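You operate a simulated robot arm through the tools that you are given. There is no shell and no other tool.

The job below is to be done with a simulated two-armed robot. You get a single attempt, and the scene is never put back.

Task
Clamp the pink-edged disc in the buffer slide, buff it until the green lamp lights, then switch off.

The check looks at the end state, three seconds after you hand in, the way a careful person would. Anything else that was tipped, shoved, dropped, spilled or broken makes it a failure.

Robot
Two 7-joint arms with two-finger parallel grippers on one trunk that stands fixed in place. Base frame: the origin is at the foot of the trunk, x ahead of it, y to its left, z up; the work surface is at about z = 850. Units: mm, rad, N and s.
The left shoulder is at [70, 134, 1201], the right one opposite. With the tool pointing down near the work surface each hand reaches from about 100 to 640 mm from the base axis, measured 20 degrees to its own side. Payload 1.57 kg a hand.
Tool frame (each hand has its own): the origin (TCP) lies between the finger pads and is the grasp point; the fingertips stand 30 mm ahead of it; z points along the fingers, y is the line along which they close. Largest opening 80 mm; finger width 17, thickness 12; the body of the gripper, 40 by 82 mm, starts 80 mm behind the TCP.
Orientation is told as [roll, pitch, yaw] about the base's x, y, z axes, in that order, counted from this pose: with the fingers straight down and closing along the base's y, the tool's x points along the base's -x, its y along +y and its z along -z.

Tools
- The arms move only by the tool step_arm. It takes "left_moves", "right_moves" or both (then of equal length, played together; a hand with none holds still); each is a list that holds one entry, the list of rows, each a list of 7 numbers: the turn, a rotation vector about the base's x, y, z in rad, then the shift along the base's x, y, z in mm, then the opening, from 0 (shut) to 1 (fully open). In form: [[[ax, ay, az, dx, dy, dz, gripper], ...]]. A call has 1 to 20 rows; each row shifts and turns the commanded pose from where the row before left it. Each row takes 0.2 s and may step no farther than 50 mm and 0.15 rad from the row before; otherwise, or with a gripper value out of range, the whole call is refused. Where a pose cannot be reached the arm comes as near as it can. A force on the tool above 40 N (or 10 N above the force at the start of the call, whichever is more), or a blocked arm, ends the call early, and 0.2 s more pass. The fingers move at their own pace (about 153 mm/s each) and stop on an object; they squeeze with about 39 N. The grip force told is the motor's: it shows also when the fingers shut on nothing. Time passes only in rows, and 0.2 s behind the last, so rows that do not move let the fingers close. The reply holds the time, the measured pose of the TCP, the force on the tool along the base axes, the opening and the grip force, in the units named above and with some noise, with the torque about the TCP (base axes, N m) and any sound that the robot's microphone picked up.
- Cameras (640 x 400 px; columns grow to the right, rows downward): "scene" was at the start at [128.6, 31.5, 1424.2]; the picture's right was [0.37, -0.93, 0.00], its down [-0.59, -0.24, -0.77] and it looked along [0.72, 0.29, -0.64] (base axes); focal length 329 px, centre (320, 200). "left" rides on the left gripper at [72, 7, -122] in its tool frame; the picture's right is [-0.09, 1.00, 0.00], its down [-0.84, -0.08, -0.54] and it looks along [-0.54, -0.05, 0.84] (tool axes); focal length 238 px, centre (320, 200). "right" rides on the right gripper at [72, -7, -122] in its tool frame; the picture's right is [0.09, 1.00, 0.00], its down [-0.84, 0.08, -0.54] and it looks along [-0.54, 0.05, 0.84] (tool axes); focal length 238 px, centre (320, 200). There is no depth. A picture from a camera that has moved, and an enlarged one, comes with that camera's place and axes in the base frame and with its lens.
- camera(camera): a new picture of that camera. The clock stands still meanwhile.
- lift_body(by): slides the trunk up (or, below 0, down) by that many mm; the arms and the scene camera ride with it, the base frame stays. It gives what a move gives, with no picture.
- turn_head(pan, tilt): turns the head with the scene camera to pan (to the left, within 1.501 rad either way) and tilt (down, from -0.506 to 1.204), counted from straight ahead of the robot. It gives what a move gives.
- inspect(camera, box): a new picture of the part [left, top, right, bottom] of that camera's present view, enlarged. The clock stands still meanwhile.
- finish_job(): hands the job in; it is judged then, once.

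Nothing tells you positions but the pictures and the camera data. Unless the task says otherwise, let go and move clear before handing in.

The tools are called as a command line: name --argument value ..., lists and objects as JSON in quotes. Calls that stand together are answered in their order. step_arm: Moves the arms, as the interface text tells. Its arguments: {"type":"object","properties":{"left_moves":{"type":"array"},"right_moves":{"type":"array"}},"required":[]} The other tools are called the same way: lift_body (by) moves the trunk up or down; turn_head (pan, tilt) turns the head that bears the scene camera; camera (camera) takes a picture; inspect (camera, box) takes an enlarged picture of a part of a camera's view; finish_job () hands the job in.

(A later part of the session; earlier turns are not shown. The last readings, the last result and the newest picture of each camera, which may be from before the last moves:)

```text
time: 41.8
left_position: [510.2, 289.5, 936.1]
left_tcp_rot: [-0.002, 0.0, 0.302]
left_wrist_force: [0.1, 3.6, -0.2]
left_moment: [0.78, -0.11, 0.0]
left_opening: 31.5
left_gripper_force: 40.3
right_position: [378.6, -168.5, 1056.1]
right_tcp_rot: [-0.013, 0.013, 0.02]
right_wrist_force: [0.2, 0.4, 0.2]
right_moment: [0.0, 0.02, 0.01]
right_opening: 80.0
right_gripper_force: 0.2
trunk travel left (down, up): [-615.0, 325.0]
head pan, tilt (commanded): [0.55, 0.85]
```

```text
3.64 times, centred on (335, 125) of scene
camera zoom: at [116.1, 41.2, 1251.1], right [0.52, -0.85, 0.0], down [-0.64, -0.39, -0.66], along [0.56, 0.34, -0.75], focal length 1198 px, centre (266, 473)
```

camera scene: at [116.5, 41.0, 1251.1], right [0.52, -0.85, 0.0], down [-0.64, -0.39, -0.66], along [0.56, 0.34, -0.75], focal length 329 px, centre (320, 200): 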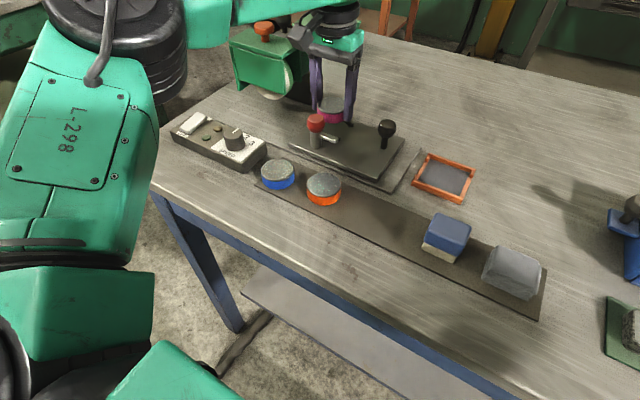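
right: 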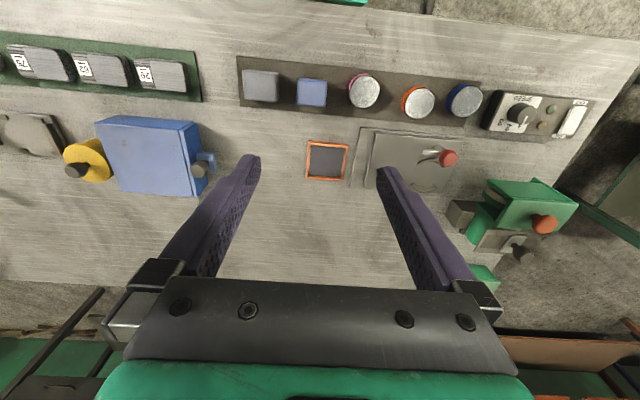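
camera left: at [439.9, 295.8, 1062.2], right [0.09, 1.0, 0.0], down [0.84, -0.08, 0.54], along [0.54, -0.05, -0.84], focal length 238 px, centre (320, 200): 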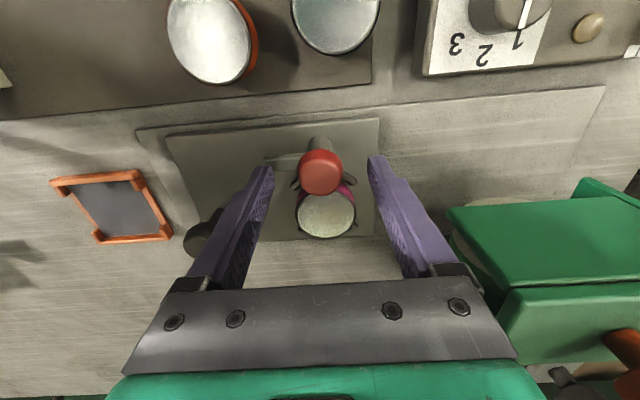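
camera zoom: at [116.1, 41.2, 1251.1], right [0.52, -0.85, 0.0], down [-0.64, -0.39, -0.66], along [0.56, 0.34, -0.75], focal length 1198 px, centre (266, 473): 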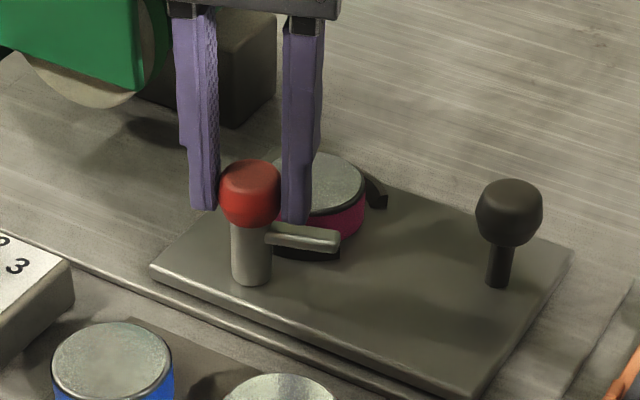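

The bar turns with the knob without resistance. I keep turning and pause before it reaches the disc.

step_arm --left_moves '[[[0, 0, 0.12, 0, 0, 0, 0.2], [0, 0, 0.12, 0, 0, 0, 0.2], [0, 0, 0.12, 0, 0, 0, 0.2], [0, 0, 0.12, 0, 0, 0, 0.2], [0, 0, 0.12, 0, 0, 0, 0.2]]]'

inspect --camera "left" --box '[200, 70, 420, 270]'

inspect --camera "scene" --box '[270, 70, 400, 180]'

```text
time: 43.0
left_position: [509.7, 289.8, 937.4]
left_tcp_rot: [-0.002, -0.001, 0.905]
left_wrist_force: [5.7, 3.5, 6.3]
left_moment: [-0.24, 0.9, 0.0]
left_opening: 31.7
left_gripper_force: 40.1
right_position: [379.0, -168.2, 1055.8]
right_tcp_rot: [-0.01, 0.014, 0.018]
right_wrist_force: [-1.0, -0.1, 0.2]
right_moment: [0.02, 0.01, 0.01]
right_opening: 80.1
right_gripper_force: 0.1
trunk travel left (down, up): [-615.0, 325.0]
head pan, tilt (commanded): [0.55, 0.85]
```

```text
2.00 times, centred on (310, 170) of left
camera zoom: at [460.3, 236.3, 1059.0], right [-0.73, 0.69, 0.0], down [0.58, 0.61, 0.54], along [0.37, 0.39, -0.84], focal length 477 px, centre (340, 260)
```

zoom: 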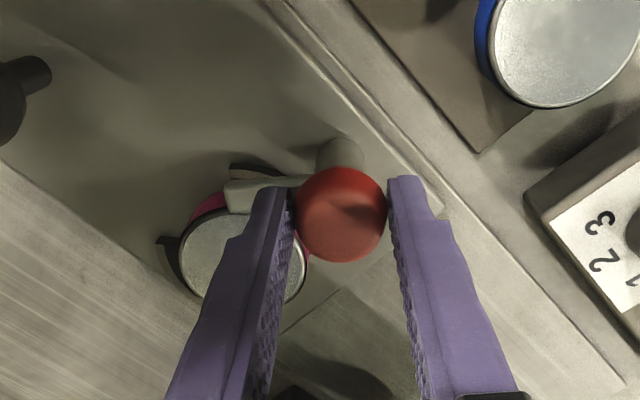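

```text
3.64 times, centred on (335, 125) of scene
camera zoom: at [117.2, 40.9, 1251.1], right [0.52, -0.85, 0.0], down [-0.64, -0.39, -0.66], along [0.56, 0.34, -0.75], focal length 1198 px, centre (266, 473)
```

zoom: 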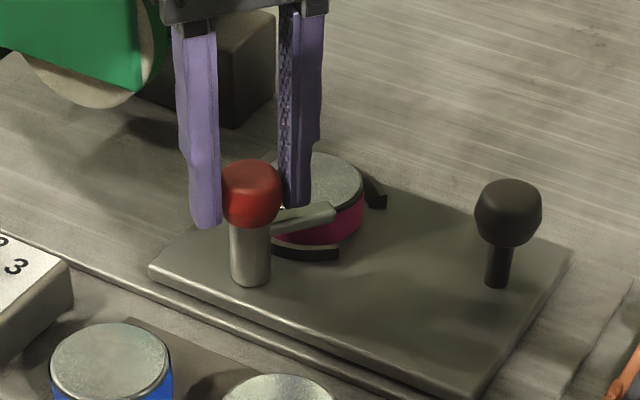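

The bar is just coming over the disc's rim with a little force. I turn on in smaller steps.

step_arm --left_moves '[[[0, 0, 0.08, 0, 0, 0, 0.2], [0, 0, 0.08, 0, 0, 0, 0.2], [0, 0, 0.08, 0, 0, 0, 0.2]]]'

inspect --camera "left" --box '[200, 70, 420, 270]'

inspect --camera "scene" --box '[300, 90, 390, 160]'

```text
time: 43.8
left_position: [509.9, 290.1, 936.0]
left_tcp_rot: [-0.003, 0.0, 1.143]
left_wrist_force: [9.3, 0.5, 5.2]
left_moment: [0.34, -0.3, 0.02]
left_opening: 31.7
left_gripper_force: 40.6
right_position: [378.9, -169.9, 1056.3]
right_tcp_rot: [-0.013, 0.013, 0.017]
right_wrist_force: [0.0, 0.8, -0.1]
right_moment: [0.0, 0.01, 0.0]
right_opening: 80.0
right_gripper_force: 0.1
trunk travel left (down, up): [-615.0, 325.0]
head pan, tilt (commanded): [0.55, 0.85]
```

```text
2.00 times, centred on (310, 170) of left
camera zoom: at [474.2, 225.7, 1058.9], right [-0.87, 0.5, 0.0], down [0.42, 0.73, 0.54], along [0.27, 0.47, -0.84], focal length 477 px, centre (340, 260)
```

zoom: 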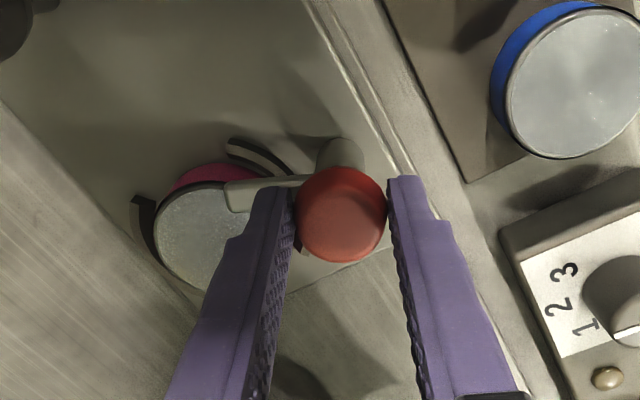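

```text
5.71 times, centred on (345, 125) of scene
camera zoom: at [117.4, 40.0, 1251.0], right [0.52, -0.85, 0.0], down [-0.64, -0.39, -0.66], along [0.56, 0.35, -0.75], focal length 1882 px, centre (177, 629)
```

zoom: 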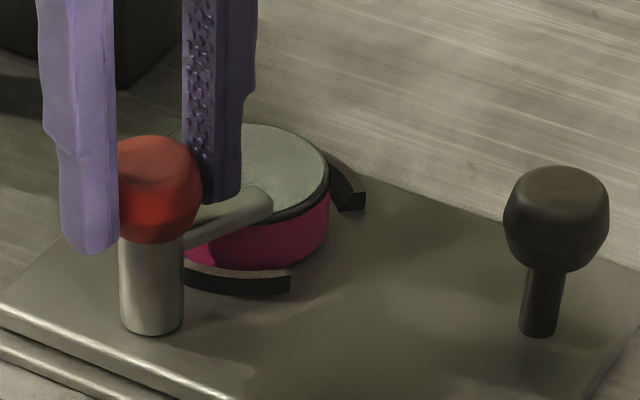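

The bar is now sliding over the disc's top edge. I go on towards the quarter turn.

step_arm --left_moves '[[[0, 0, 0.08, 0, 0, 0, 0.2], [0, 0, 0.08, 0, 0, 0, 0.2], [0, 0, 0.08, 0, 0, 0, 0.2]]]'

inspect --camera "left" --box '[200, 70, 420, 270]'

inspect --camera "scene" --box '[300, 90, 390, 160]'

```text
time: 44.6
left_position: [509.4, 288.4, 936.7]
left_tcp_rot: [-0.001, 0.001, 1.383]
left_wrist_force: [11.7, 0.3, 10.8]
left_moment: [-0.16, 0.43, 0.0]
left_opening: 31.6
left_gripper_force: 39.8
right_position: [378.3, -170.5, 1055.9]
right_tcp_rot: [-0.011, 0.014, 0.018]
right_wrist_force: [0.5, 0.3, 0.0]
right_moment: [0.03, 0.0, -0.04]
right_opening: 80.2
right_gripper_force: 0.1
trunk travel left (down, up): [-615.0, 325.0]
head pan, tilt (commanded): [0.55, 0.85]
```

```text
2.00 times, centred on (310, 170) of left
camera zoom: at [490.3, 218.9, 1058.9], right [-0.96, 0.28, 0.0], down [0.23, 0.81, 0.54], along [0.15, 0.52, -0.84], focal length 477 px, centre (340, 260)
```

zoom: 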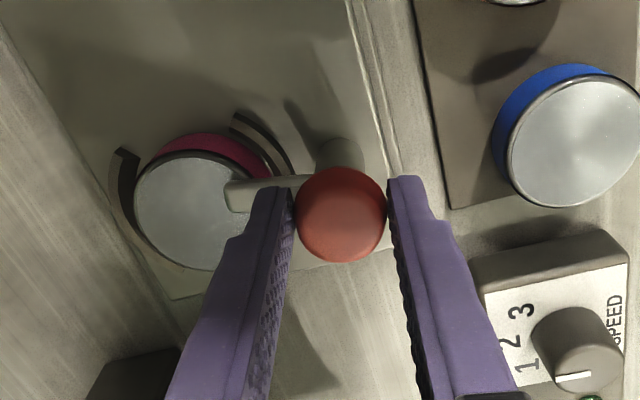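

```text
5.71 times, centred on (345, 125) of scene
camera zoom: at [117.5, 39.8, 1251.1], right [0.52, -0.85, 0.0], down [-0.64, -0.39, -0.66], along [0.56, 0.35, -0.75], focal length 1882 px, centre (177, 629)
```

zoom: 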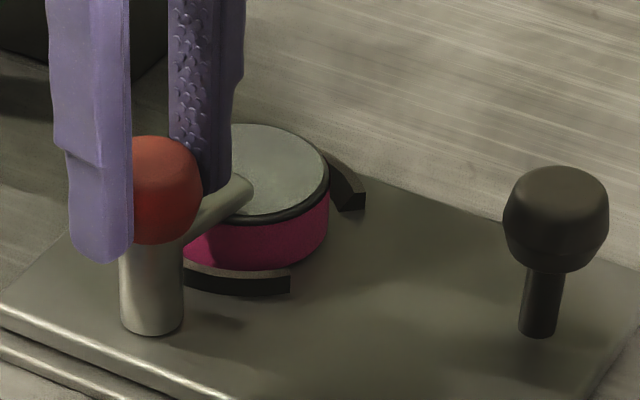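

The turn is at 1.38 rad with moderate force. I finish the quarter turn.

step_arm --left_moves '[[[0, 0, 0.07, 0, 0, 0, 0.2], [0, 0, 0.06, 0, 0, 0, 0.2], [0, 0, 0.06, 0, 0, 0, 0.2], [0, 0, 0, 0, 0, 0, 0.2]]]'

inspect --camera "left" --box '[200, 70, 420, 270]'

inspect --camera "scene" --box '[300, 90, 390, 160]'

```text
time: 45.6
left_position: [509.9, 289.0, 936.0]
left_tcp_rot: [-0.003, 0.0, 1.574]
left_wrist_force: [13.5, 4.2, 14.7]
left_moment: [0.28, 0.13, 0.0]
left_opening: 31.5
left_gripper_force: 40.2
right_position: [379.1, -169.2, 1056.3]
right_tcp_rot: [-0.013, 0.015, 0.021]
right_wrist_force: [-0.9, -0.1, 0.6]
right_moment: [0.01, -0.03, -0.01]
right_opening: 80.0
right_gripper_force: 0.1
trunk travel left (down, up): [-615.0, 325.0]
head pan, tilt (commanded): [0.55, 0.85]
```

```text
2.00 times, centred on (310, 170) of left
camera zoom: at [503.8, 216.3, 1058.9], right [-1.0, 0.09, 0.0], down [0.07, 0.84, 0.54], along [0.05, 0.54, -0.84], focal length 477 px, centre (340, 260)
```

zoom: 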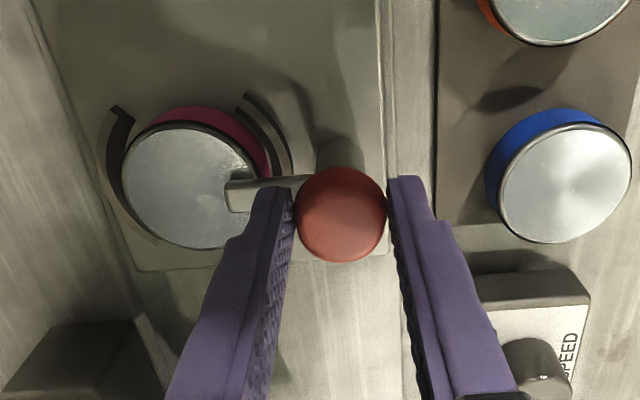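

```text
5.71 times, centred on (345, 125) of scene
camera zoom: at [117.4, 40.3, 1251.0], right [0.52, -0.85, 0.0], down [-0.64, -0.39, -0.66], along [0.56, 0.35, -0.75], focal length 1882 px, centre (177, 629)
```

zoom: 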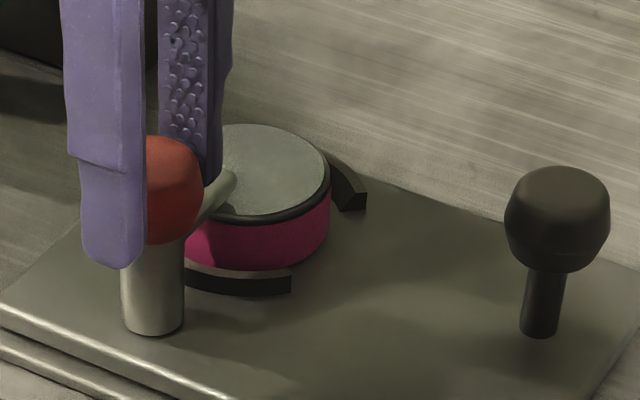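

The bar points across the disc's edge after a full quarter turn. I let go of the knob, rise, and check that the clamp stays.

step_arm --left_moves '[[[0, 0, 0, 0, 0, 0, 0.6], [0, 0, 0, 0, 0, 0, 0.6], [0, 0, 0, 0, 0, 20, 0.6], [0, 0, 0, 0, 0, 35, 0.6], [0, 0, 0, 0, 0, 0, 0.6]]]'

camera --camera "left"

inspect --camera "left" --box '[200, 50, 420, 230]'

inspect --camera "scene" --box '[300, 90, 390, 160]'

```text
time: 46.8
left_position: [508.5, 288.0, 990.0]
left_tcp_rot: [0.0, 0.0, 1.57]
left_wrist_force: [0.2, 0.0, -0.3]
left_moment: [0.01, 0.01, -0.02]
left_opening: 47.9
left_gripper_force: 0.1
right_position: [378.0, -169.4, 1055.9]
right_tcp_rot: [-0.012, 0.014, 0.019]
right_wrist_force: [-0.7, 0.2, -0.4]
right_moment: [0.02, 0.0, -0.01]
right_opening: 80.0
right_gripper_force: 0.1
trunk travel left (down, up): [-615.0, 325.0]
head pan, tilt (commanded): [0.55, 0.85]
```

```text
taken
camera left: at [502.8, 215.9, 1113.6], right [-1.0, 0.09, 0.0], down [0.08, 0.84, 0.54], along [0.05, 0.54, -0.84], focal length 238 px, centre (320, 200)
```

left: 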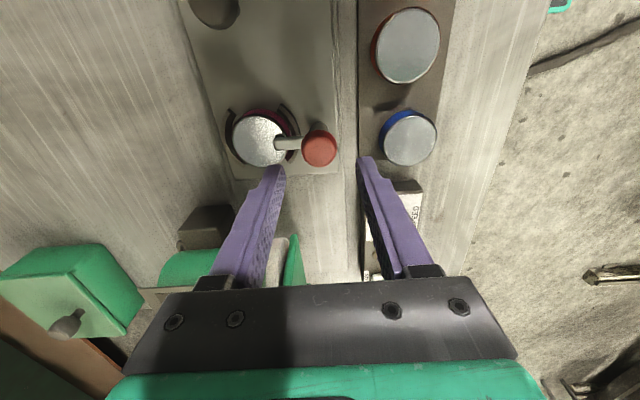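

```text
2.22 times, centred on (310, 140) of left
camera zoom: at [502.8, 215.9, 1113.6], right [-1.0, 0.09, 0.0], down [0.08, 0.84, 0.54], along [0.05, 0.54, -0.84], focal length 530 px, centre (342, 333)
```

zoom: 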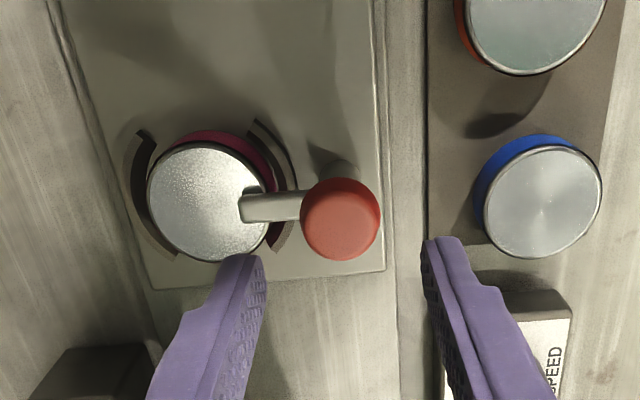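

```text
5.71 times, centred on (345, 125) of scene
camera zoom: at [116.3, 41.0, 1251.0], right [0.52, -0.85, 0.0], down [-0.64, -0.39, -0.66], along [0.56, 0.34, -0.75], focal length 1882 px, centre (177, 629)
```

zoom: 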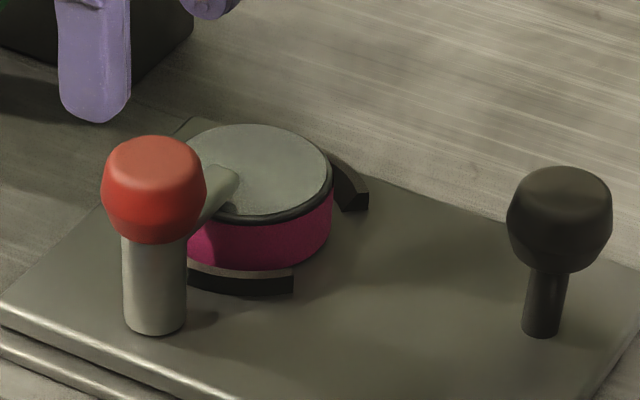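

The clamp holds with its bar on the disc. Now I move the left hand, still turned 90°, over the slide's dark handle at about (569, 182).

step_arm --left_moves '[[[0, 0, 0, 15, -26, 0, 0.8], [0, 0, 0, 15, -27, 0, 0.8], [0, 0, 0, 15, -27, 0, 0.8], [0, 0, 0, 15.5, -26, 0, 0.8], [0, 0, 0, 0, 0, 0, 0.8]]]'

camera --camera "left"

inspect --camera "left" --box '[240, 60, 400, 200]'

inspect --camera "scene" --box '[220, 0, 440, 180]'

```text
time: 48.0
left_position: [542.5, 195.1, 984.6]
left_tcp_rot: [-0.002, 0.001, 1.571]
left_wrist_force: [0.4, 0.5, 0.0]
left_moment: [0.0, 0.02, 0.0]
left_opening: 64.0
left_gripper_force: 0.1
left hand out of reach, approached as far as the arm can: row 3, 4
right_position: [378.1, -169.8, 1056.7]
right_tcp_rot: [-0.012, 0.014, 0.019]
right_wrist_force: [-0.3, 0.0, -0.2]
right_moment: [0.04, 0.0, 0.02]
right_opening: 79.8
right_gripper_force: 0.1
trunk travel left (down, up): [-615.0, 325.0]
head pan, tilt (commanded): [0.55, 0.85]
```

```text
taken
camera left: at [536.4, 123.0, 1106.7], right [-1.0, 0.09, 0.0], down [0.08, 0.84, 0.54], along [0.05, 0.54, -0.84], focal length 238 px, centre (320, 200)
```

left: 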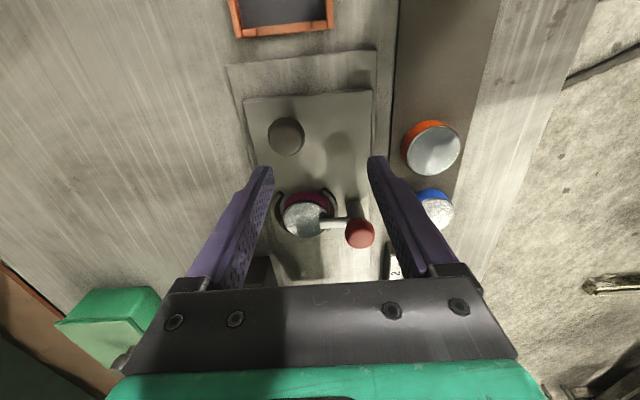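

```text
2.86 times, centred on (320, 130) of left
camera zoom: at [536.4, 123.0, 1106.7], right [-1.0, 0.09, 0.0], down [0.08, 0.84, 0.54], along [0.05, 0.54, -0.84], focal length 681 px, centre (320, 400)
```

zoom: 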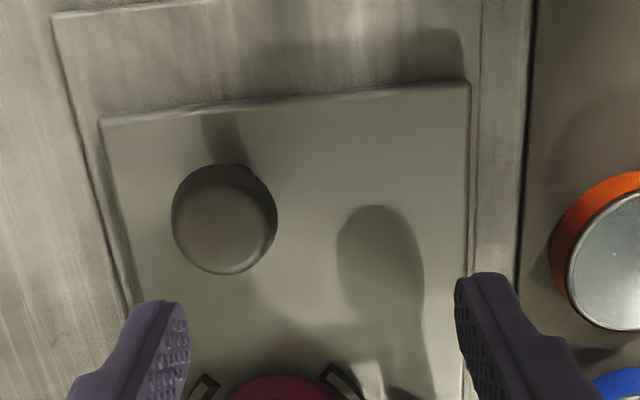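

```text
2.22 times, centred on (330, 90) of scene
camera zoom: at [116.4, 41.0, 1251.0], right [0.52, -0.85, 0.0], down [-0.64, -0.39, -0.66], along [0.56, 0.34, -0.75], focal length 732 px, centre (298, 444)
```

zoom: 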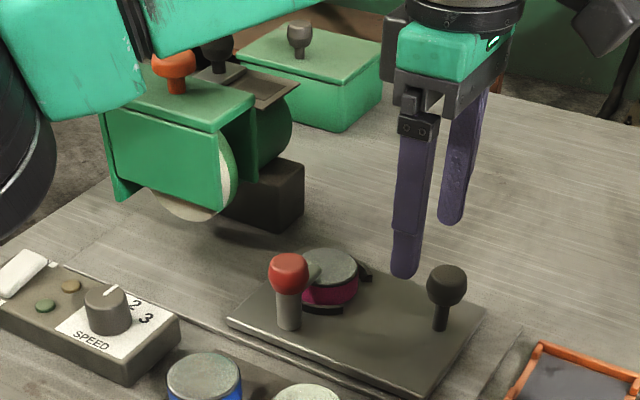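

With the hand turned 90° the arm cannot reach the handle, so I turn back to yaw 0, where this area was reachable, and go over the handle.

step_arm --left_moves '[[[0, 0, -0.143, 0, 0, 2, 0.8], [0, 0, -0.143, 0, 0, 2, 0.8], [0, 0, -0.143, 0, 0, 2, 0.8], [0, 0, -0.143, 0, 0, 0, 0.8], [0, 0, -0.143, 0, 0, 0, 0.8], [0, 0, -0.143, 0, 0, 0, 0.8], [0, 0, -0.143, 3, -2, 0, 0.8], [0, 0, -0.143, 5, -3, 0, 0.8], [0, 0, -0.143, 6, -3, 0, 0.8], [0, 0, -0.143, 6, -3, 0, 0.8], [0, 0, -0.141, 6, -2, 0, 0.8], [0, 0, 0, 0, 0, 0, 0.8]]]'

camera --camera "left"

inspect --camera "scene" --box '[220, 0, 440, 180]'

```text
time: 50.6
left_position: [542.4, 194.3, 983.6]
left_tcp_rot: [-0.001, -0.001, -0.002]
left_wrist_force: [0.7, 0.0, -0.2]
left_moment: [-0.01, 0.0, 0.01]
left_opening: 63.8
left_gripper_force: 0.1
left hand out of reach, approached as far as the arm can: row 7, 8, 9, 10, 11
right_position: [377.9, -170.1, 1057.9]
right_tcp_rot: [-0.012, 0.012, 0.019]
right_wrist_force: [-0.2, -0.5, 0.2]
right_moment: [0.0, -0.02, 0.0]
right_opening: 80.1
right_gripper_force: 0.0
trunk travel left (down, up): [-615.0, 325.0]
head pan, tilt (commanded): [0.55, 0.85]
```

```text
taken
camera left: at [470.8, 200.5, 1105.5], right [0.09, 1.0, 0.0], down [0.84, -0.08, 0.54], along [0.54, -0.05, -0.84], focal length 238 px, centre (320, 200)
```

left: 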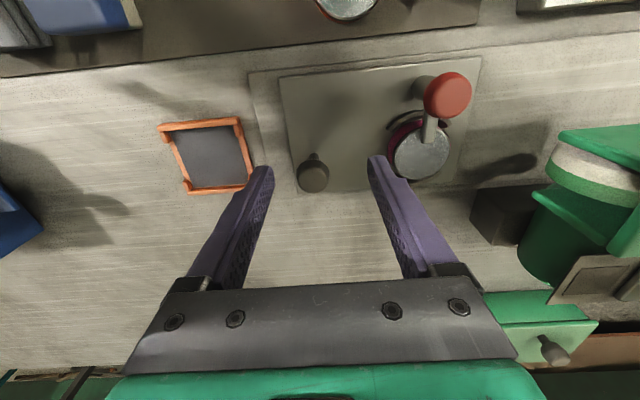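

```text
2.22 times, centred on (330, 90) of scene
camera zoom: at [116.0, 40.6, 1251.1], right [0.52, -0.85, 0.0], down [-0.64, -0.39, -0.66], along [0.56, 0.34, -0.75], focal length 732 px, centre (298, 444)
```

zoom: 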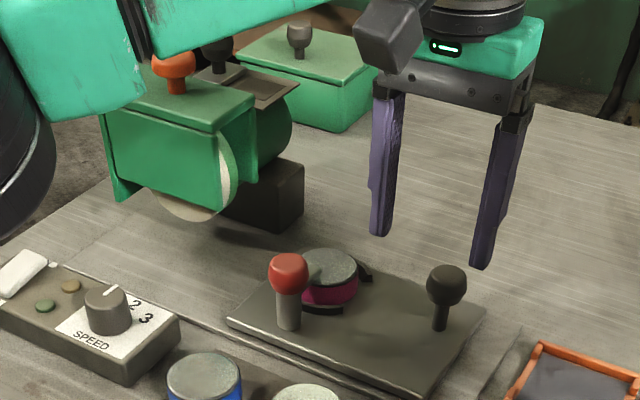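

The yaw is back at 0 but the position did not advance. I try moving forward again from here.

step_arm --left_moves '[[[0, 0, 0, 8, -3, 0, 0.8], [0, 0, 0, 8, -3, 0, 0.8], [0, 0, 0, 0, 0, 0, 0.8]]]'

```text
time: 51.4
left_position: [543.3, 194.1, 982.2]
left_tcp_rot: [-0.002, 0.0, -0.001]
left_wrist_force: [0.3, -0.4, 0.7]
left_moment: [-0.01, 0.0, 0.05]
left_opening: 64.0
left_gripper_force: 0.1
left hand out of reach, approached as far as the arm can: row 1, 2
right_position: [379.3, -169.4, 1057.6]
right_tcp_rot: [-0.013, 0.012, 0.019]
right_wrist_force: [-0.8, 0.5, 0.2]
right_moment: [0.0, 0.01, 0.01]
right_opening: 80.2
right_gripper_force: 0.0
trunk travel left (down, up): [-615.0, 325.0]
head pan, tilt (commanded): [0.55, 0.85]
```

The arm is stuck here though not stretched. I look at the arm's posture to understand which limit it meets.

turn_head --pan 0.7 --tilt 0.4

camera --camera "scene"

camera --camera "right"

```text
time: 52.3
left_position: [543.2, 194.5, 982.4]
left_tcp_rot: [0.0, 0.0, -0.001]
left_wrist_force: [0.3, -0.1, 0.9]
left_moment: [-0.03, -0.01, -0.01]
left_opening: 64.3
left_gripper_force: 0.0
right_position: [377.6, -169.0, 1055.6]
right_tcp_rot: [-0.011, 0.012, 0.019]
right_wrist_force: [-0.1, -0.1, -0.2]
right_moment: [0.0, -0.02, 0.01]
right_opening: 79.9
right_gripper_force: 0.1
trunk travel left (down, up): [-615.0, 325.0]
head pan, tilt (commanded): [0.7, 0.4]
```

```text
taken
camera scene: at [120.2, 59.4, 1290.1], right [0.64, -0.77, 0.0], down [-0.3, -0.25, -0.92], along [0.7, 0.59, -0.39], focal length 329 px, centre (320, 200)
```

scene: 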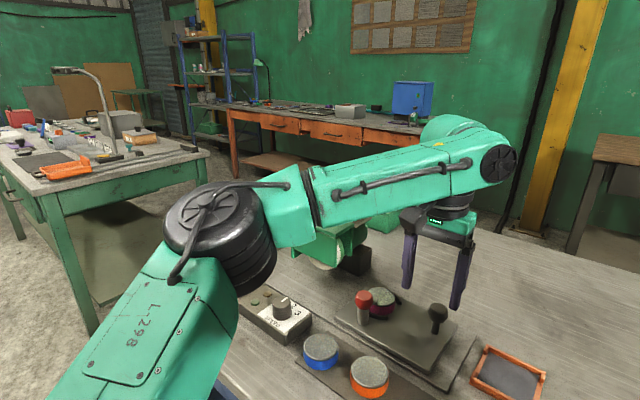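

```text
taken
camera right: at [308.5, -176.7, 1178.9], right [-0.11, 0.99, -0.01], down [0.84, 0.1, 0.53], along [0.53, 0.05, -0.85], focal length 238 px, centre (320, 200)
```

right: 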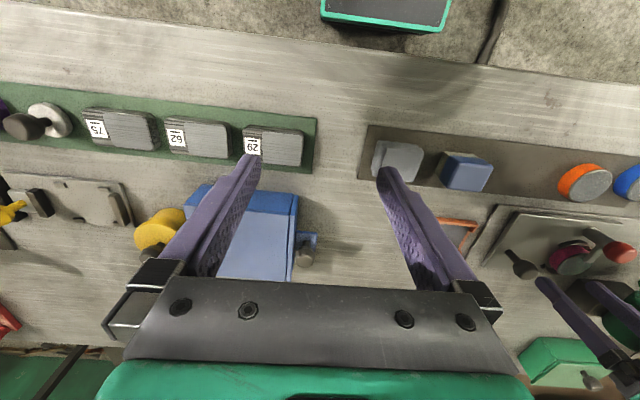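

The arm is bent, with the elbow out to the left, so a joint limit from the turned approach is likely. I back off and approach again along x at yaw 0.

step_arm --left_moves '[[[0, 0, 0, -30, 0, 10, 0.8], [0, 0, 0, -40, -5, 0, 0.8], [0, 0, 0, -40, -5, 0, 0.8], [0, 0, 0, 30, 0, 0, 0.8], [0, 0, 0, 40, 0, 0, 0.8], [0, 0, 0, 30, 0, 0, 0.8], [0, 0, 0, 20, 0, 0, 0.8], [0, 0, 0, 15, 0, 0, 0.8], [0, 0, 0, 0, 0, 0, 0.8]]]'

camera --camera "scene"

```text
time: 54.3
left_position: [541.0, 194.4, 986.0]
left_tcp_rot: [0.0, 0.0, 0.0]
left_wrist_force: [-0.8, -0.4, -0.2]
left_moment: [0.01, 0.02, 0.03]
left_opening: 64.0
left_gripper_force: 0.0
left hand out of reach, approached as far as the arm can: row 7, 8
right_position: [379.0, -169.1, 1057.4]
right_tcp_rot: [-0.011, 0.013, 0.018]
right_wrist_force: [-0.4, 0.0, -0.4]
right_moment: [-0.02, 0.0, 0.02]
right_opening: 80.1
right_gripper_force: 0.0
trunk travel left (down, up): [-615.0, 325.0]
head pan, tilt (commanded): [0.7, 0.4]
```

```text
taken
camera scene: at [120.5, 59.7, 1290.2], right [0.64, -0.76, 0.0], down [-0.3, -0.25, -0.92], along [0.7, 0.59, -0.39], focal length 329 px, centre (320, 200)
```

scene: 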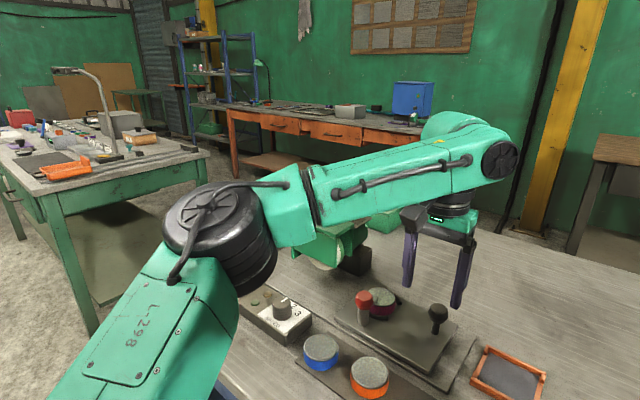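

The reach limit here may depend on height. I lower a little beside the handle and test forward motion there.

step_arm --left_moves '[[[0, 0, 0, 0, 0, -15, 0.8], [0, 0, 0, 0, 0, -15, 0.8], [0, 0, 0, 4, -2, 0, 0.8], [0, 0, 0, 4, -2, 0, 0.8], [0, 0, 0, 0, 0, 0, 0.8]]]'

```text
time: 55.5
left_position: [545.9, 192.3, 956.0]
left_tcp_rot: [-0.002, -0.003, 0.001]
left_wrist_force: [0.2, 0.2, 0.1]
left_moment: [0.01, 0.01, -0.02]
left_opening: 63.7
left_gripper_force: 0.1
right_position: [378.6, -169.0, 1057.5]
right_tcp_rot: [-0.012, 0.012, 0.018]
right_wrist_force: [0.3, -0.4, 0.1]
right_moment: [0.0, -0.03, 0.0]
right_opening: 80.0
right_gripper_force: 0.0
trunk travel left (down, up): [-615.0, 325.0]
head pan, tilt (commanded): [0.7, 0.4]
```

Lower is better: reach grew. I lower a bit more and go forward in small steps, keeping the open fingers on both sides of the handle.

step_arm --left_moves '[[[0, 0, 0, 0, 0, -8, 0.8], [0, 0, 0, 5, -2.5, 0, 0.8], [0, 0, 0, 5, -2.5, 0, 0.8], [0, 0, 0, 5, -2.5, 0, 0.8], [0, 0, 0, 0, 0, 0, 0.8]]]'

camera --camera "left"

```text
time: 56.7
left_position: [548.2, 191.3, 947.6]
left_tcp_rot: [-0.002, -0.001, 0.001]
left_wrist_force: [0.3, -0.1, -0.2]
left_moment: [-0.01, 0.02, 0.02]
left_opening: 64.0
left_gripper_force: 0.1
left hand out of reach, approached as far as the arm can: row 2, 3, 4
right_position: [378.8, -170.1, 1056.7]
right_tcp_rot: [-0.013, 0.012, 0.018]
right_wrist_force: [-0.8, -0.1, 0.3]
right_moment: [0.02, 0.01, 0.03]
right_opening: 80.2
right_gripper_force: 0.0
trunk travel left (down, up): [-615.0, 325.0]
head pan, tilt (commanded): [0.7, 0.4]
```

```text
taken
camera left: at [475.7, 196.8, 1070.8], right [0.09, 1.0, 0.0], down [0.84, -0.08, 0.54], along [0.54, -0.05, -0.84], focal length 238 px, centre (320, 200)
```

left: 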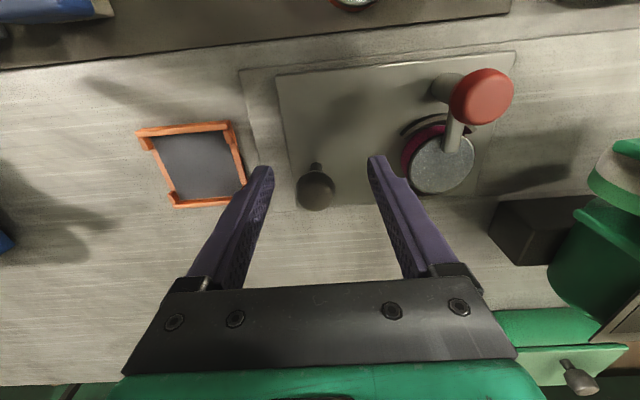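

The limit moves only slowly with height. I try tilting the fingers slightly outward, which brings the wrist nearer for the same tip position; first I rise clear.

step_arm --left_moves '[[[0, 0, 0, 0, 0, 20, 0.8], [0, -0.1, 0, 0, 0, 10, 0.8], [0, -0.1, 0, 0, 0, 0, 0.8], [0, -0.1, 0, 0, 0, 0, 0.8], [0, 0, 0, 10, -3, 0, 0.8], [0, 0, 0, 10, -5, 0, 0.8], [0, 0, 0, 0, 0, 0, 0.8]]]'

camera --camera "left"

```text
time: 58.3
left_position: [565.6, 182.4, 978.1]
left_tcp_rot: [-0.001, -0.3, 0.001]
left_wrist_force: [-0.2, 0.7, 0.1]
left_moment: [0.04, -0.02, 0.03]
left_opening: 64.1
left_gripper_force: 0.1
right_position: [378.8, -168.9, 1057.5]
right_tcp_rot: [-0.012, 0.013, 0.021]
right_wrist_force: [0.1, -0.5, 0.1]
right_moment: [0.03, 0.01, 0.03]
right_opening: 80.3
right_gripper_force: 0.0
trunk travel left (down, up): [-615.0, 325.0]
head pan, tilt (commanded): [0.7, 0.4]
```

```text
taken
camera left: at [462.4, 188.9, 1074.9], right [0.09, 1.0, 0.03], down [0.64, -0.08, 0.77], along [0.76, -0.05, -0.64], focal length 238 px, centre (320, 200)
```

left: 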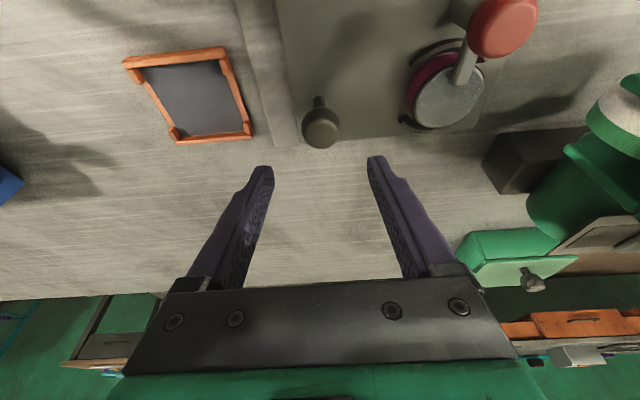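

The outward tilt gives the reach: the hand is now at (565.6, 182.4, 978) over the handle. I lower around the handle's knob.

step_arm --left_moves '[[[0, 0, 0, -2, 0.3, -15, 0.7], [0, 0, 0, -2, 0.3, -15, 0.7], [0, 0, 0, 0, 0, -12, 0.7], [0, 0, 0, 0, 0, 0, 0.7]]]'

camera --camera "left"

turn_head --pan 0.55 --tilt 0.65

camera --camera "scene"

```text
time: 59.3
left_position: [563.6, 183.3, 935.8]
left_tcp_rot: [-0.002, -0.3, 0.0]
left_wrist_force: [0.4, -0.5, 0.5]
left_moment: [0.01, 0.01, -0.01]
left_opening: 55.9
left_gripper_force: 0.0
right_position: [377.9, -169.7, 1056.9]
right_tcp_rot: [-0.014, 0.013, 0.018]
right_wrist_force: [0.7, 0.3, -0.4]
right_moment: [0.02, -0.02, 0.0]
right_opening: 79.8
right_gripper_force: 0.0
trunk travel left (down, up): [-615.0, 325.0]
head pan, tilt (commanded): [0.7, 0.4]
```

```text
taken
camera left: at [458.9, 189.3, 1032.6], right [0.09, 1.0, 0.03], down [0.64, -0.08, 0.77], along [0.76, -0.05, -0.64], focal length 238 px, centre (320, 200)
```

left: 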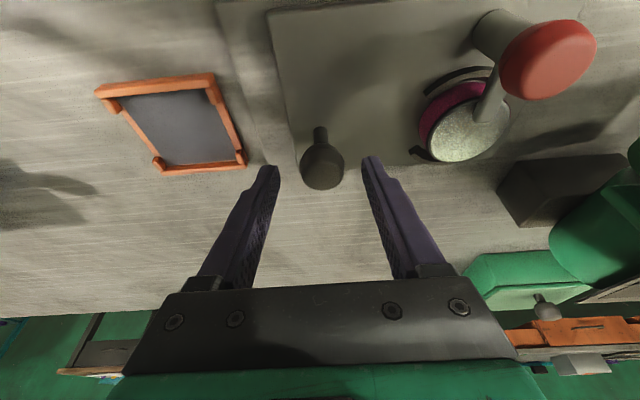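

```text
time: 60.0
left_position: [563.7, 183.7, 937.0]
left_tcp_rot: [-0.002, -0.3, 0.0]
left_wrist_force: [-0.6, -0.5, 0.0]
left_moment: [0.0, 0.0, -0.01]
left_opening: 55.7
left_gripper_force: 0.0
right_position: [378.2, -169.7, 1057.4]
right_tcp_rot: [-0.012, 0.012, 0.02]
right_wrist_force: [-0.4, 0.3, -0.2]
right_moment: [-0.02, -0.03, 0.0]
right_opening: 79.7
right_gripper_force: 0.1
trunk travel left (down, up): [-615.0, 325.0]
head pan, tilt (commanded): [0.55, 0.649]
```

```text
taken
camera scene: at [123.3, 45.2, 1267.8], right [0.52, -0.85, 0.0], down [-0.52, -0.32, -0.8], along [0.68, 0.42, -0.6], focal length 329 px, centre (320, 200)
```

scene: 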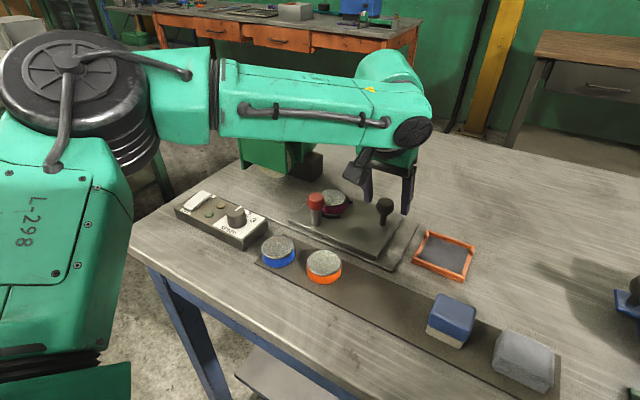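

The handle's knob (about (566, 184, 915)) is between the fingertips. I close on it.

step_arm --left_moves '[[[0, 0, 0, 0, 0, 0, 0.2], [0, 0, 0, 0, 0, 0, 0.2], [0, 0, 0, 0, 0, 0, 0.2]]]'

inspect --camera "left" --box '[240, 20, 600, 240]'

inspect --camera "scene" --box '[220, 120, 440, 280]'

```text
time: 60.9
left_position: [562.2, 184.3, 936.4]
left_tcp_rot: [-0.003, -0.299, 0.003]
left_wrist_force: [0.5, 5.0, 1.5]
left_moment: [0.53, 0.13, 0.15]
left_opening: 31.6
left_gripper_force: 40.1
right_position: [378.4, -168.2, 1056.3]
right_tcp_rot: [-0.012, 0.014, 0.021]
right_wrist_force: [0.5, 0.0, -0.3]
right_moment: [0.02, -0.01, -0.02]
right_opening: 80.0
right_gripper_force: 0.0
trunk travel left (down, up): [-615.0, 325.0]
head pan, tilt (commanded): [0.55, 0.649]
```

```text
1.78 times, centred on (420, 130) of left
camera zoom: at [459.0, 190.7, 1032.6], right [0.09, 1.0, 0.03], down [0.64, -0.08, 0.77], along [0.76, -0.05, -0.64], focal length 424 px, centre (142, 324)
```

zoom: 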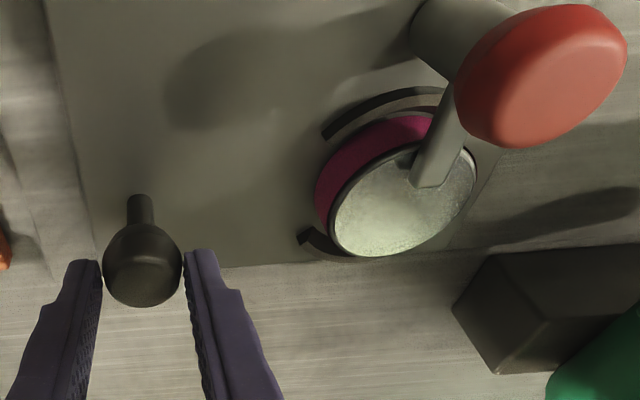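

```text
2.50 times, centred on (330, 200) of scene
camera zoom: at [123.3, 46.5, 1267.7], right [0.52, -0.85, 0.0], down [-0.52, -0.32, -0.8], along [0.68, 0.42, -0.61], focal length 824 px, centre (295, 200)
```

zoom: 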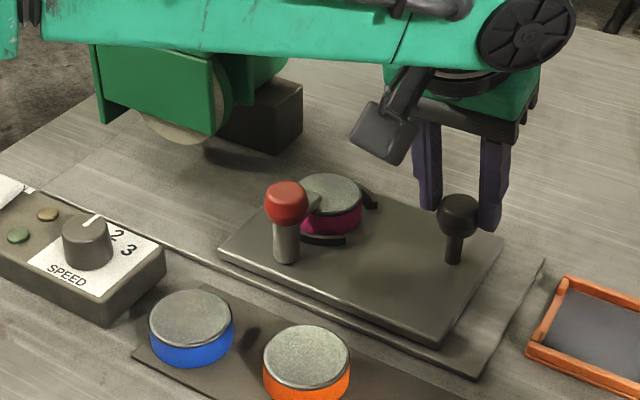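

The handle is gripped. I push the slide a little towards the wheel and watch the force.

step_arm --left_moves '[[[0, 0, 0, 0, 5, 0, 0.2], [0, 0, 0, 0, 5, 0, 0.2], [0, 0, 0, 0, 5, 0, 0.2], [0, 0, 0, 0, 5, 0, 0.2]]]'

inspect --camera "scene" --box '[220, 120, 440, 280]'

```text
time: 61.9
left_position: [562.7, 203.2, 937.0]
left_tcp_rot: [0.001, -0.302, 0.0]
left_wrist_force: [4.4, -1.2, 5.2]
left_moment: [0.49, 0.67, 0.1]
left_opening: 31.4
left_gripper_force: 40.6
right_position: [377.4, -171.4, 1057.2]
right_tcp_rot: [-0.013, 0.013, 0.019]
right_wrist_force: [-0.1, 0.4, 0.3]
right_moment: [0.0, -0.02, -0.02]
right_opening: 80.0
right_gripper_force: 0.0
trunk travel left (down, up): [-615.0, 325.0]
head pan, tilt (commanded): [0.55, 0.649]
```

```text
2.50 times, centred on (330, 200) of scene
camera zoom: at [123.8, 44.3, 1267.8], right [0.52, -0.85, 0.0], down [-0.52, -0.32, -0.8], along [0.68, 0.42, -0.6], focal length 824 px, centre (295, 200)
```

zoom: 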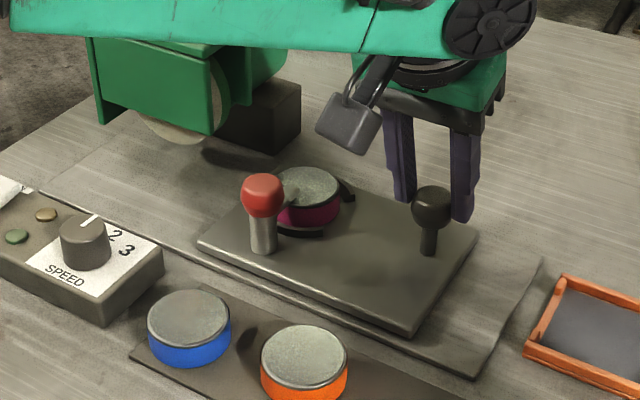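

The slide runs freely along the rail. I push on, up to about 100 mm of travel, then look.

step_arm --left_moves '[[[0, 0, 0, 0, 10, 0, 0.2], [0, 0, 0, 0, 10, 0, 0.2], [0, 0, 0, 0, 10, 0, 0.2], [0, 0, 0, 0, 10, 0, 0.2], [0, 0, 0, 0, 10, 0, 0.2], [0, 0, 0, 0, 10, 0, 0.2], [0, 0, 0, 0, 10, 0, 0.2]]]'

camera --camera "left"

camera --camera "scene"

```text
time: 63.5
left_position: [564.8, 275.2, 936.8]
left_tcp_rot: [0.0, -0.302, 0.0]
left_wrist_force: [9.3, 1.3, 8.0]
left_moment: [0.21, -0.81, -0.03]
left_opening: 31.2
left_gripper_force: 40.1
right_position: [379.0, -168.9, 1057.0]
right_tcp_rot: [-0.012, 0.015, 0.019]
right_wrist_force: [0.9, 0.7, -0.1]
right_moment: [-0.02, 0.0, 0.01]
right_opening: 80.0
right_gripper_force: 0.0
trunk travel left (down, up): [-615.0, 325.0]
head pan, tilt (commanded): [0.55, 0.649]
```

```text
taken
camera left: at [458.8, 280.1, 1032.4], right [0.09, 1.0, 0.03], down [0.64, -0.08, 0.77], along [0.76, -0.05, -0.64], focal length 238 px, centre (320, 200)
```

left: 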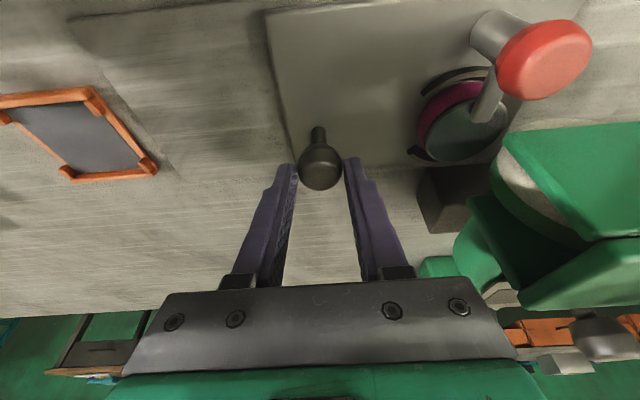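

```text
taken
camera scene: at [124.1, 44.9, 1267.7], right [0.52, -0.85, 0.0], down [-0.52, -0.32, -0.8], along [0.68, 0.42, -0.61], focal length 329 px, centre (320, 200)
```

scene: 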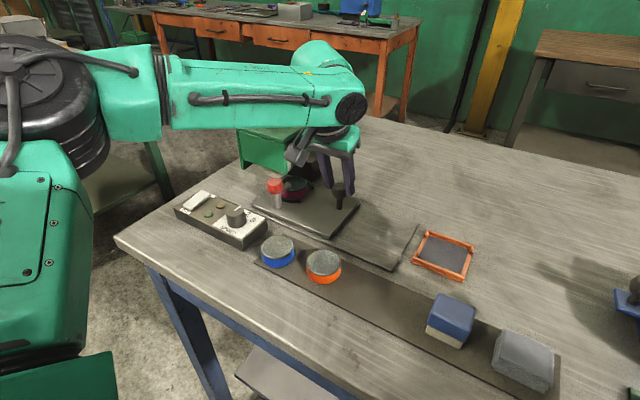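

The disc has moved about 91 mm, to y ≈ 381; it needs roughly 45–50 mm more. I enlarge to see disc, bar and wheel.

inspect --camera "left" --box '[390, 0, 640, 260]'

inspect --camera "scene" --box '[220, 110, 380, 250]'

```text
1.54 times, centred on (515, 130) of left
camera zoom: at [458.8, 280.1, 1032.4], right [0.09, 1.0, 0.03], down [0.64, -0.08, 0.77], along [0.76, -0.05, -0.64], focal length 367 px, centre (20, 308)
```

zoom: 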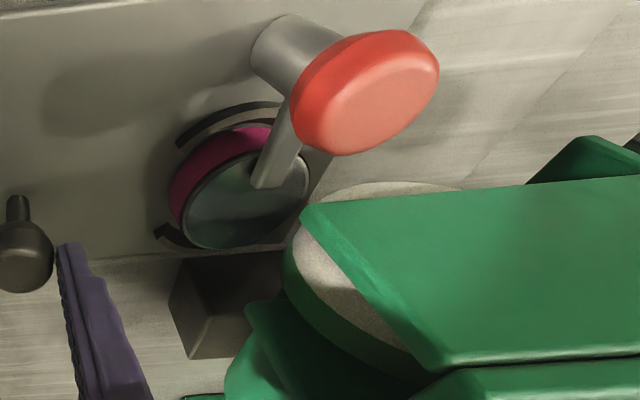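

```text
2.86 times, centred on (300, 180) of scene
camera zoom: at [124.1, 44.9, 1267.7], right [0.52, -0.85, 0.0], down [-0.52, -0.32, -0.8], along [0.68, 0.42, -0.61], focal length 941 px, centre (377, 257)
```

zoom: 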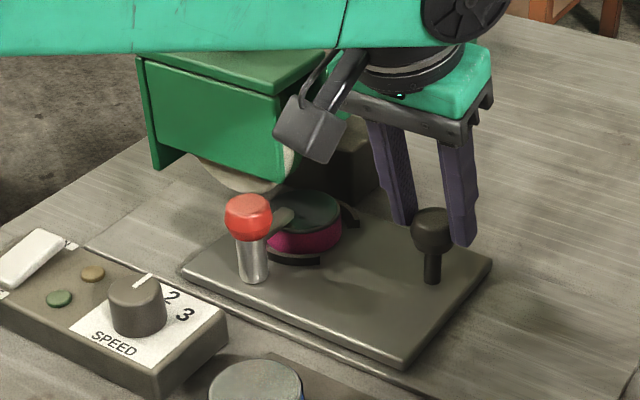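

All clear so far: the bar's tip lies beside the wheel. I push on in small steps towards contact under the wheel.

step_arm --left_moves '[[[0, 0, 0, 0.3, 5, 0, 0.2], [0, 0, 0, 0.3, 5, 0, 0.2], [0, 0, 0, 0.3, 5, 0, 0.2], [0, 0, 0, 0.3, 5, 0, 0.2]]]'

inspect --camera "left" --box '[390, 0, 640, 260]'

inspect --camera "scene" --box '[220, 110, 380, 250]'

```text
time: 64.5
left_position: [563.6, 292.5, 936.6]
left_tcp_rot: [0.001, -0.3, 0.002]
left_wrist_force: [3.3, -0.7, 11.3]
left_moment: [0.19, -0.14, -0.13]
left_opening: 31.4
left_gripper_force: 40.1
right_position: [376.2, -170.5, 1056.2]
right_tcp_rot: [-0.011, 0.012, 0.019]
right_wrist_force: [-0.6, 0.3, -0.1]
right_moment: [0.0, 0.02, 0.0]
right_opening: 80.1
right_gripper_force: 0.1
trunk travel left (down, up): [-615.0, 325.0]
head pan, tilt (commanded): [0.55, 0.649]
```

```text
1.54 times, centred on (515, 130) of left
camera zoom: at [459.0, 298.5, 1032.6], right [0.09, 1.0, 0.03], down [0.64, -0.08, 0.77], along [0.76, -0.05, -0.64], focal length 367 px, centre (20, 308)
```

zoom: 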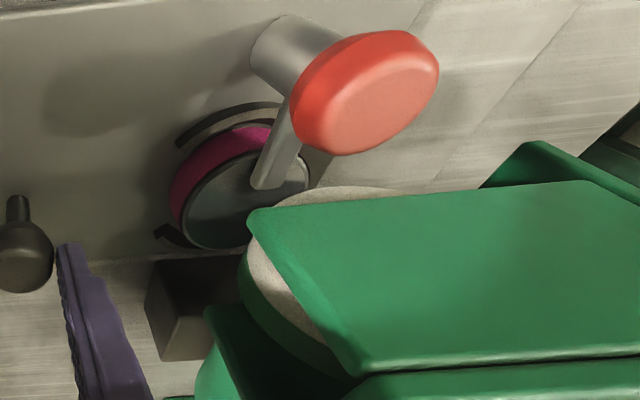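

```text
2.86 times, centred on (300, 180) of scene
camera zoom: at [122.1, 44.3, 1268.0], right [0.52, -0.85, 0.0], down [-0.51, -0.32, -0.8], along [0.68, 0.42, -0.6], focal length 941 px, centre (377, 257)
```

zoom: 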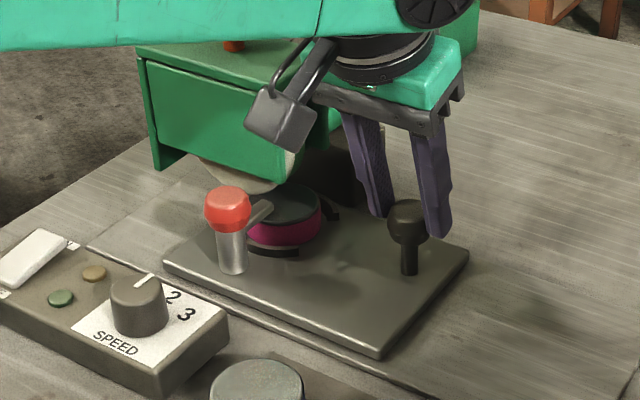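

Still no contact. I continue in 5 mm steps.

step_arm --left_moves '[[[0, 0, 0, 0, 5, 0, 0.2], [0, 0, 0, 0, 5, 0, 0.2], [0, 0, 0, 0, 5, 0, 0.2]]]'

inspect --camera "left" --box '[390, 0, 640, 260]'

inspect --camera "scene" --box '[220, 90, 380, 240]'

```text
time: 65.2
left_position: [562.8, 308.8, 936.1]
left_tcp_rot: [0.0, -0.302, -0.001]
left_wrist_force: [0.9, 0.3, 5.5]
left_moment: [0.3, -0.59, -0.02]
left_opening: 31.5
left_gripper_force: 40.4
right_position: [376.5, -170.1, 1057.3]
right_tcp_rot: [-0.014, 0.013, 0.02]
right_wrist_force: [-0.3, -0.1, 0.0]
right_moment: [0.03, 0.04, 0.0]
right_opening: 80.0
right_gripper_force: 0.0
trunk travel left (down, up): [-615.0, 325.0]
head pan, tilt (commanded): [0.55, 0.649]
```

```text
1.54 times, centred on (515, 130) of left
camera zoom: at [459.0, 314.2, 1032.6], right [0.09, 1.0, 0.03], down [0.64, -0.08, 0.76], along [0.76, -0.05, -0.64], focal length 367 px, centre (20, 308)
```

zoom: 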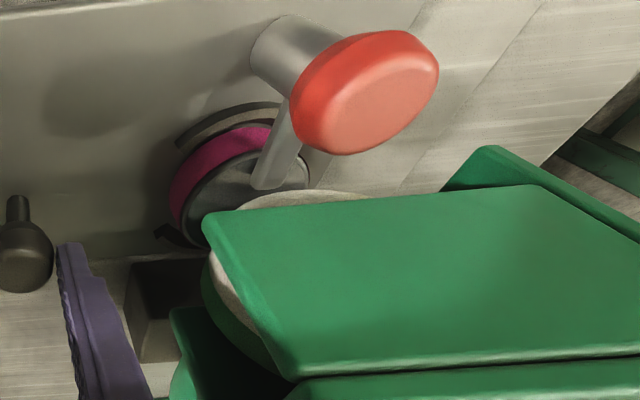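

```text
2.67 times, centred on (300, 165) of scene
camera zoom: at [122.2, 44.5, 1267.8], right [0.52, -0.85, 0.0], down [-0.51, -0.32, -0.8], along [0.68, 0.42, -0.6], focal length 878 px, centre (373, 293)
```

zoom: 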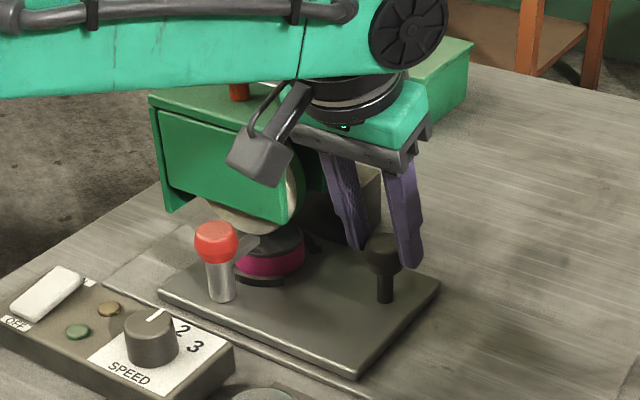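

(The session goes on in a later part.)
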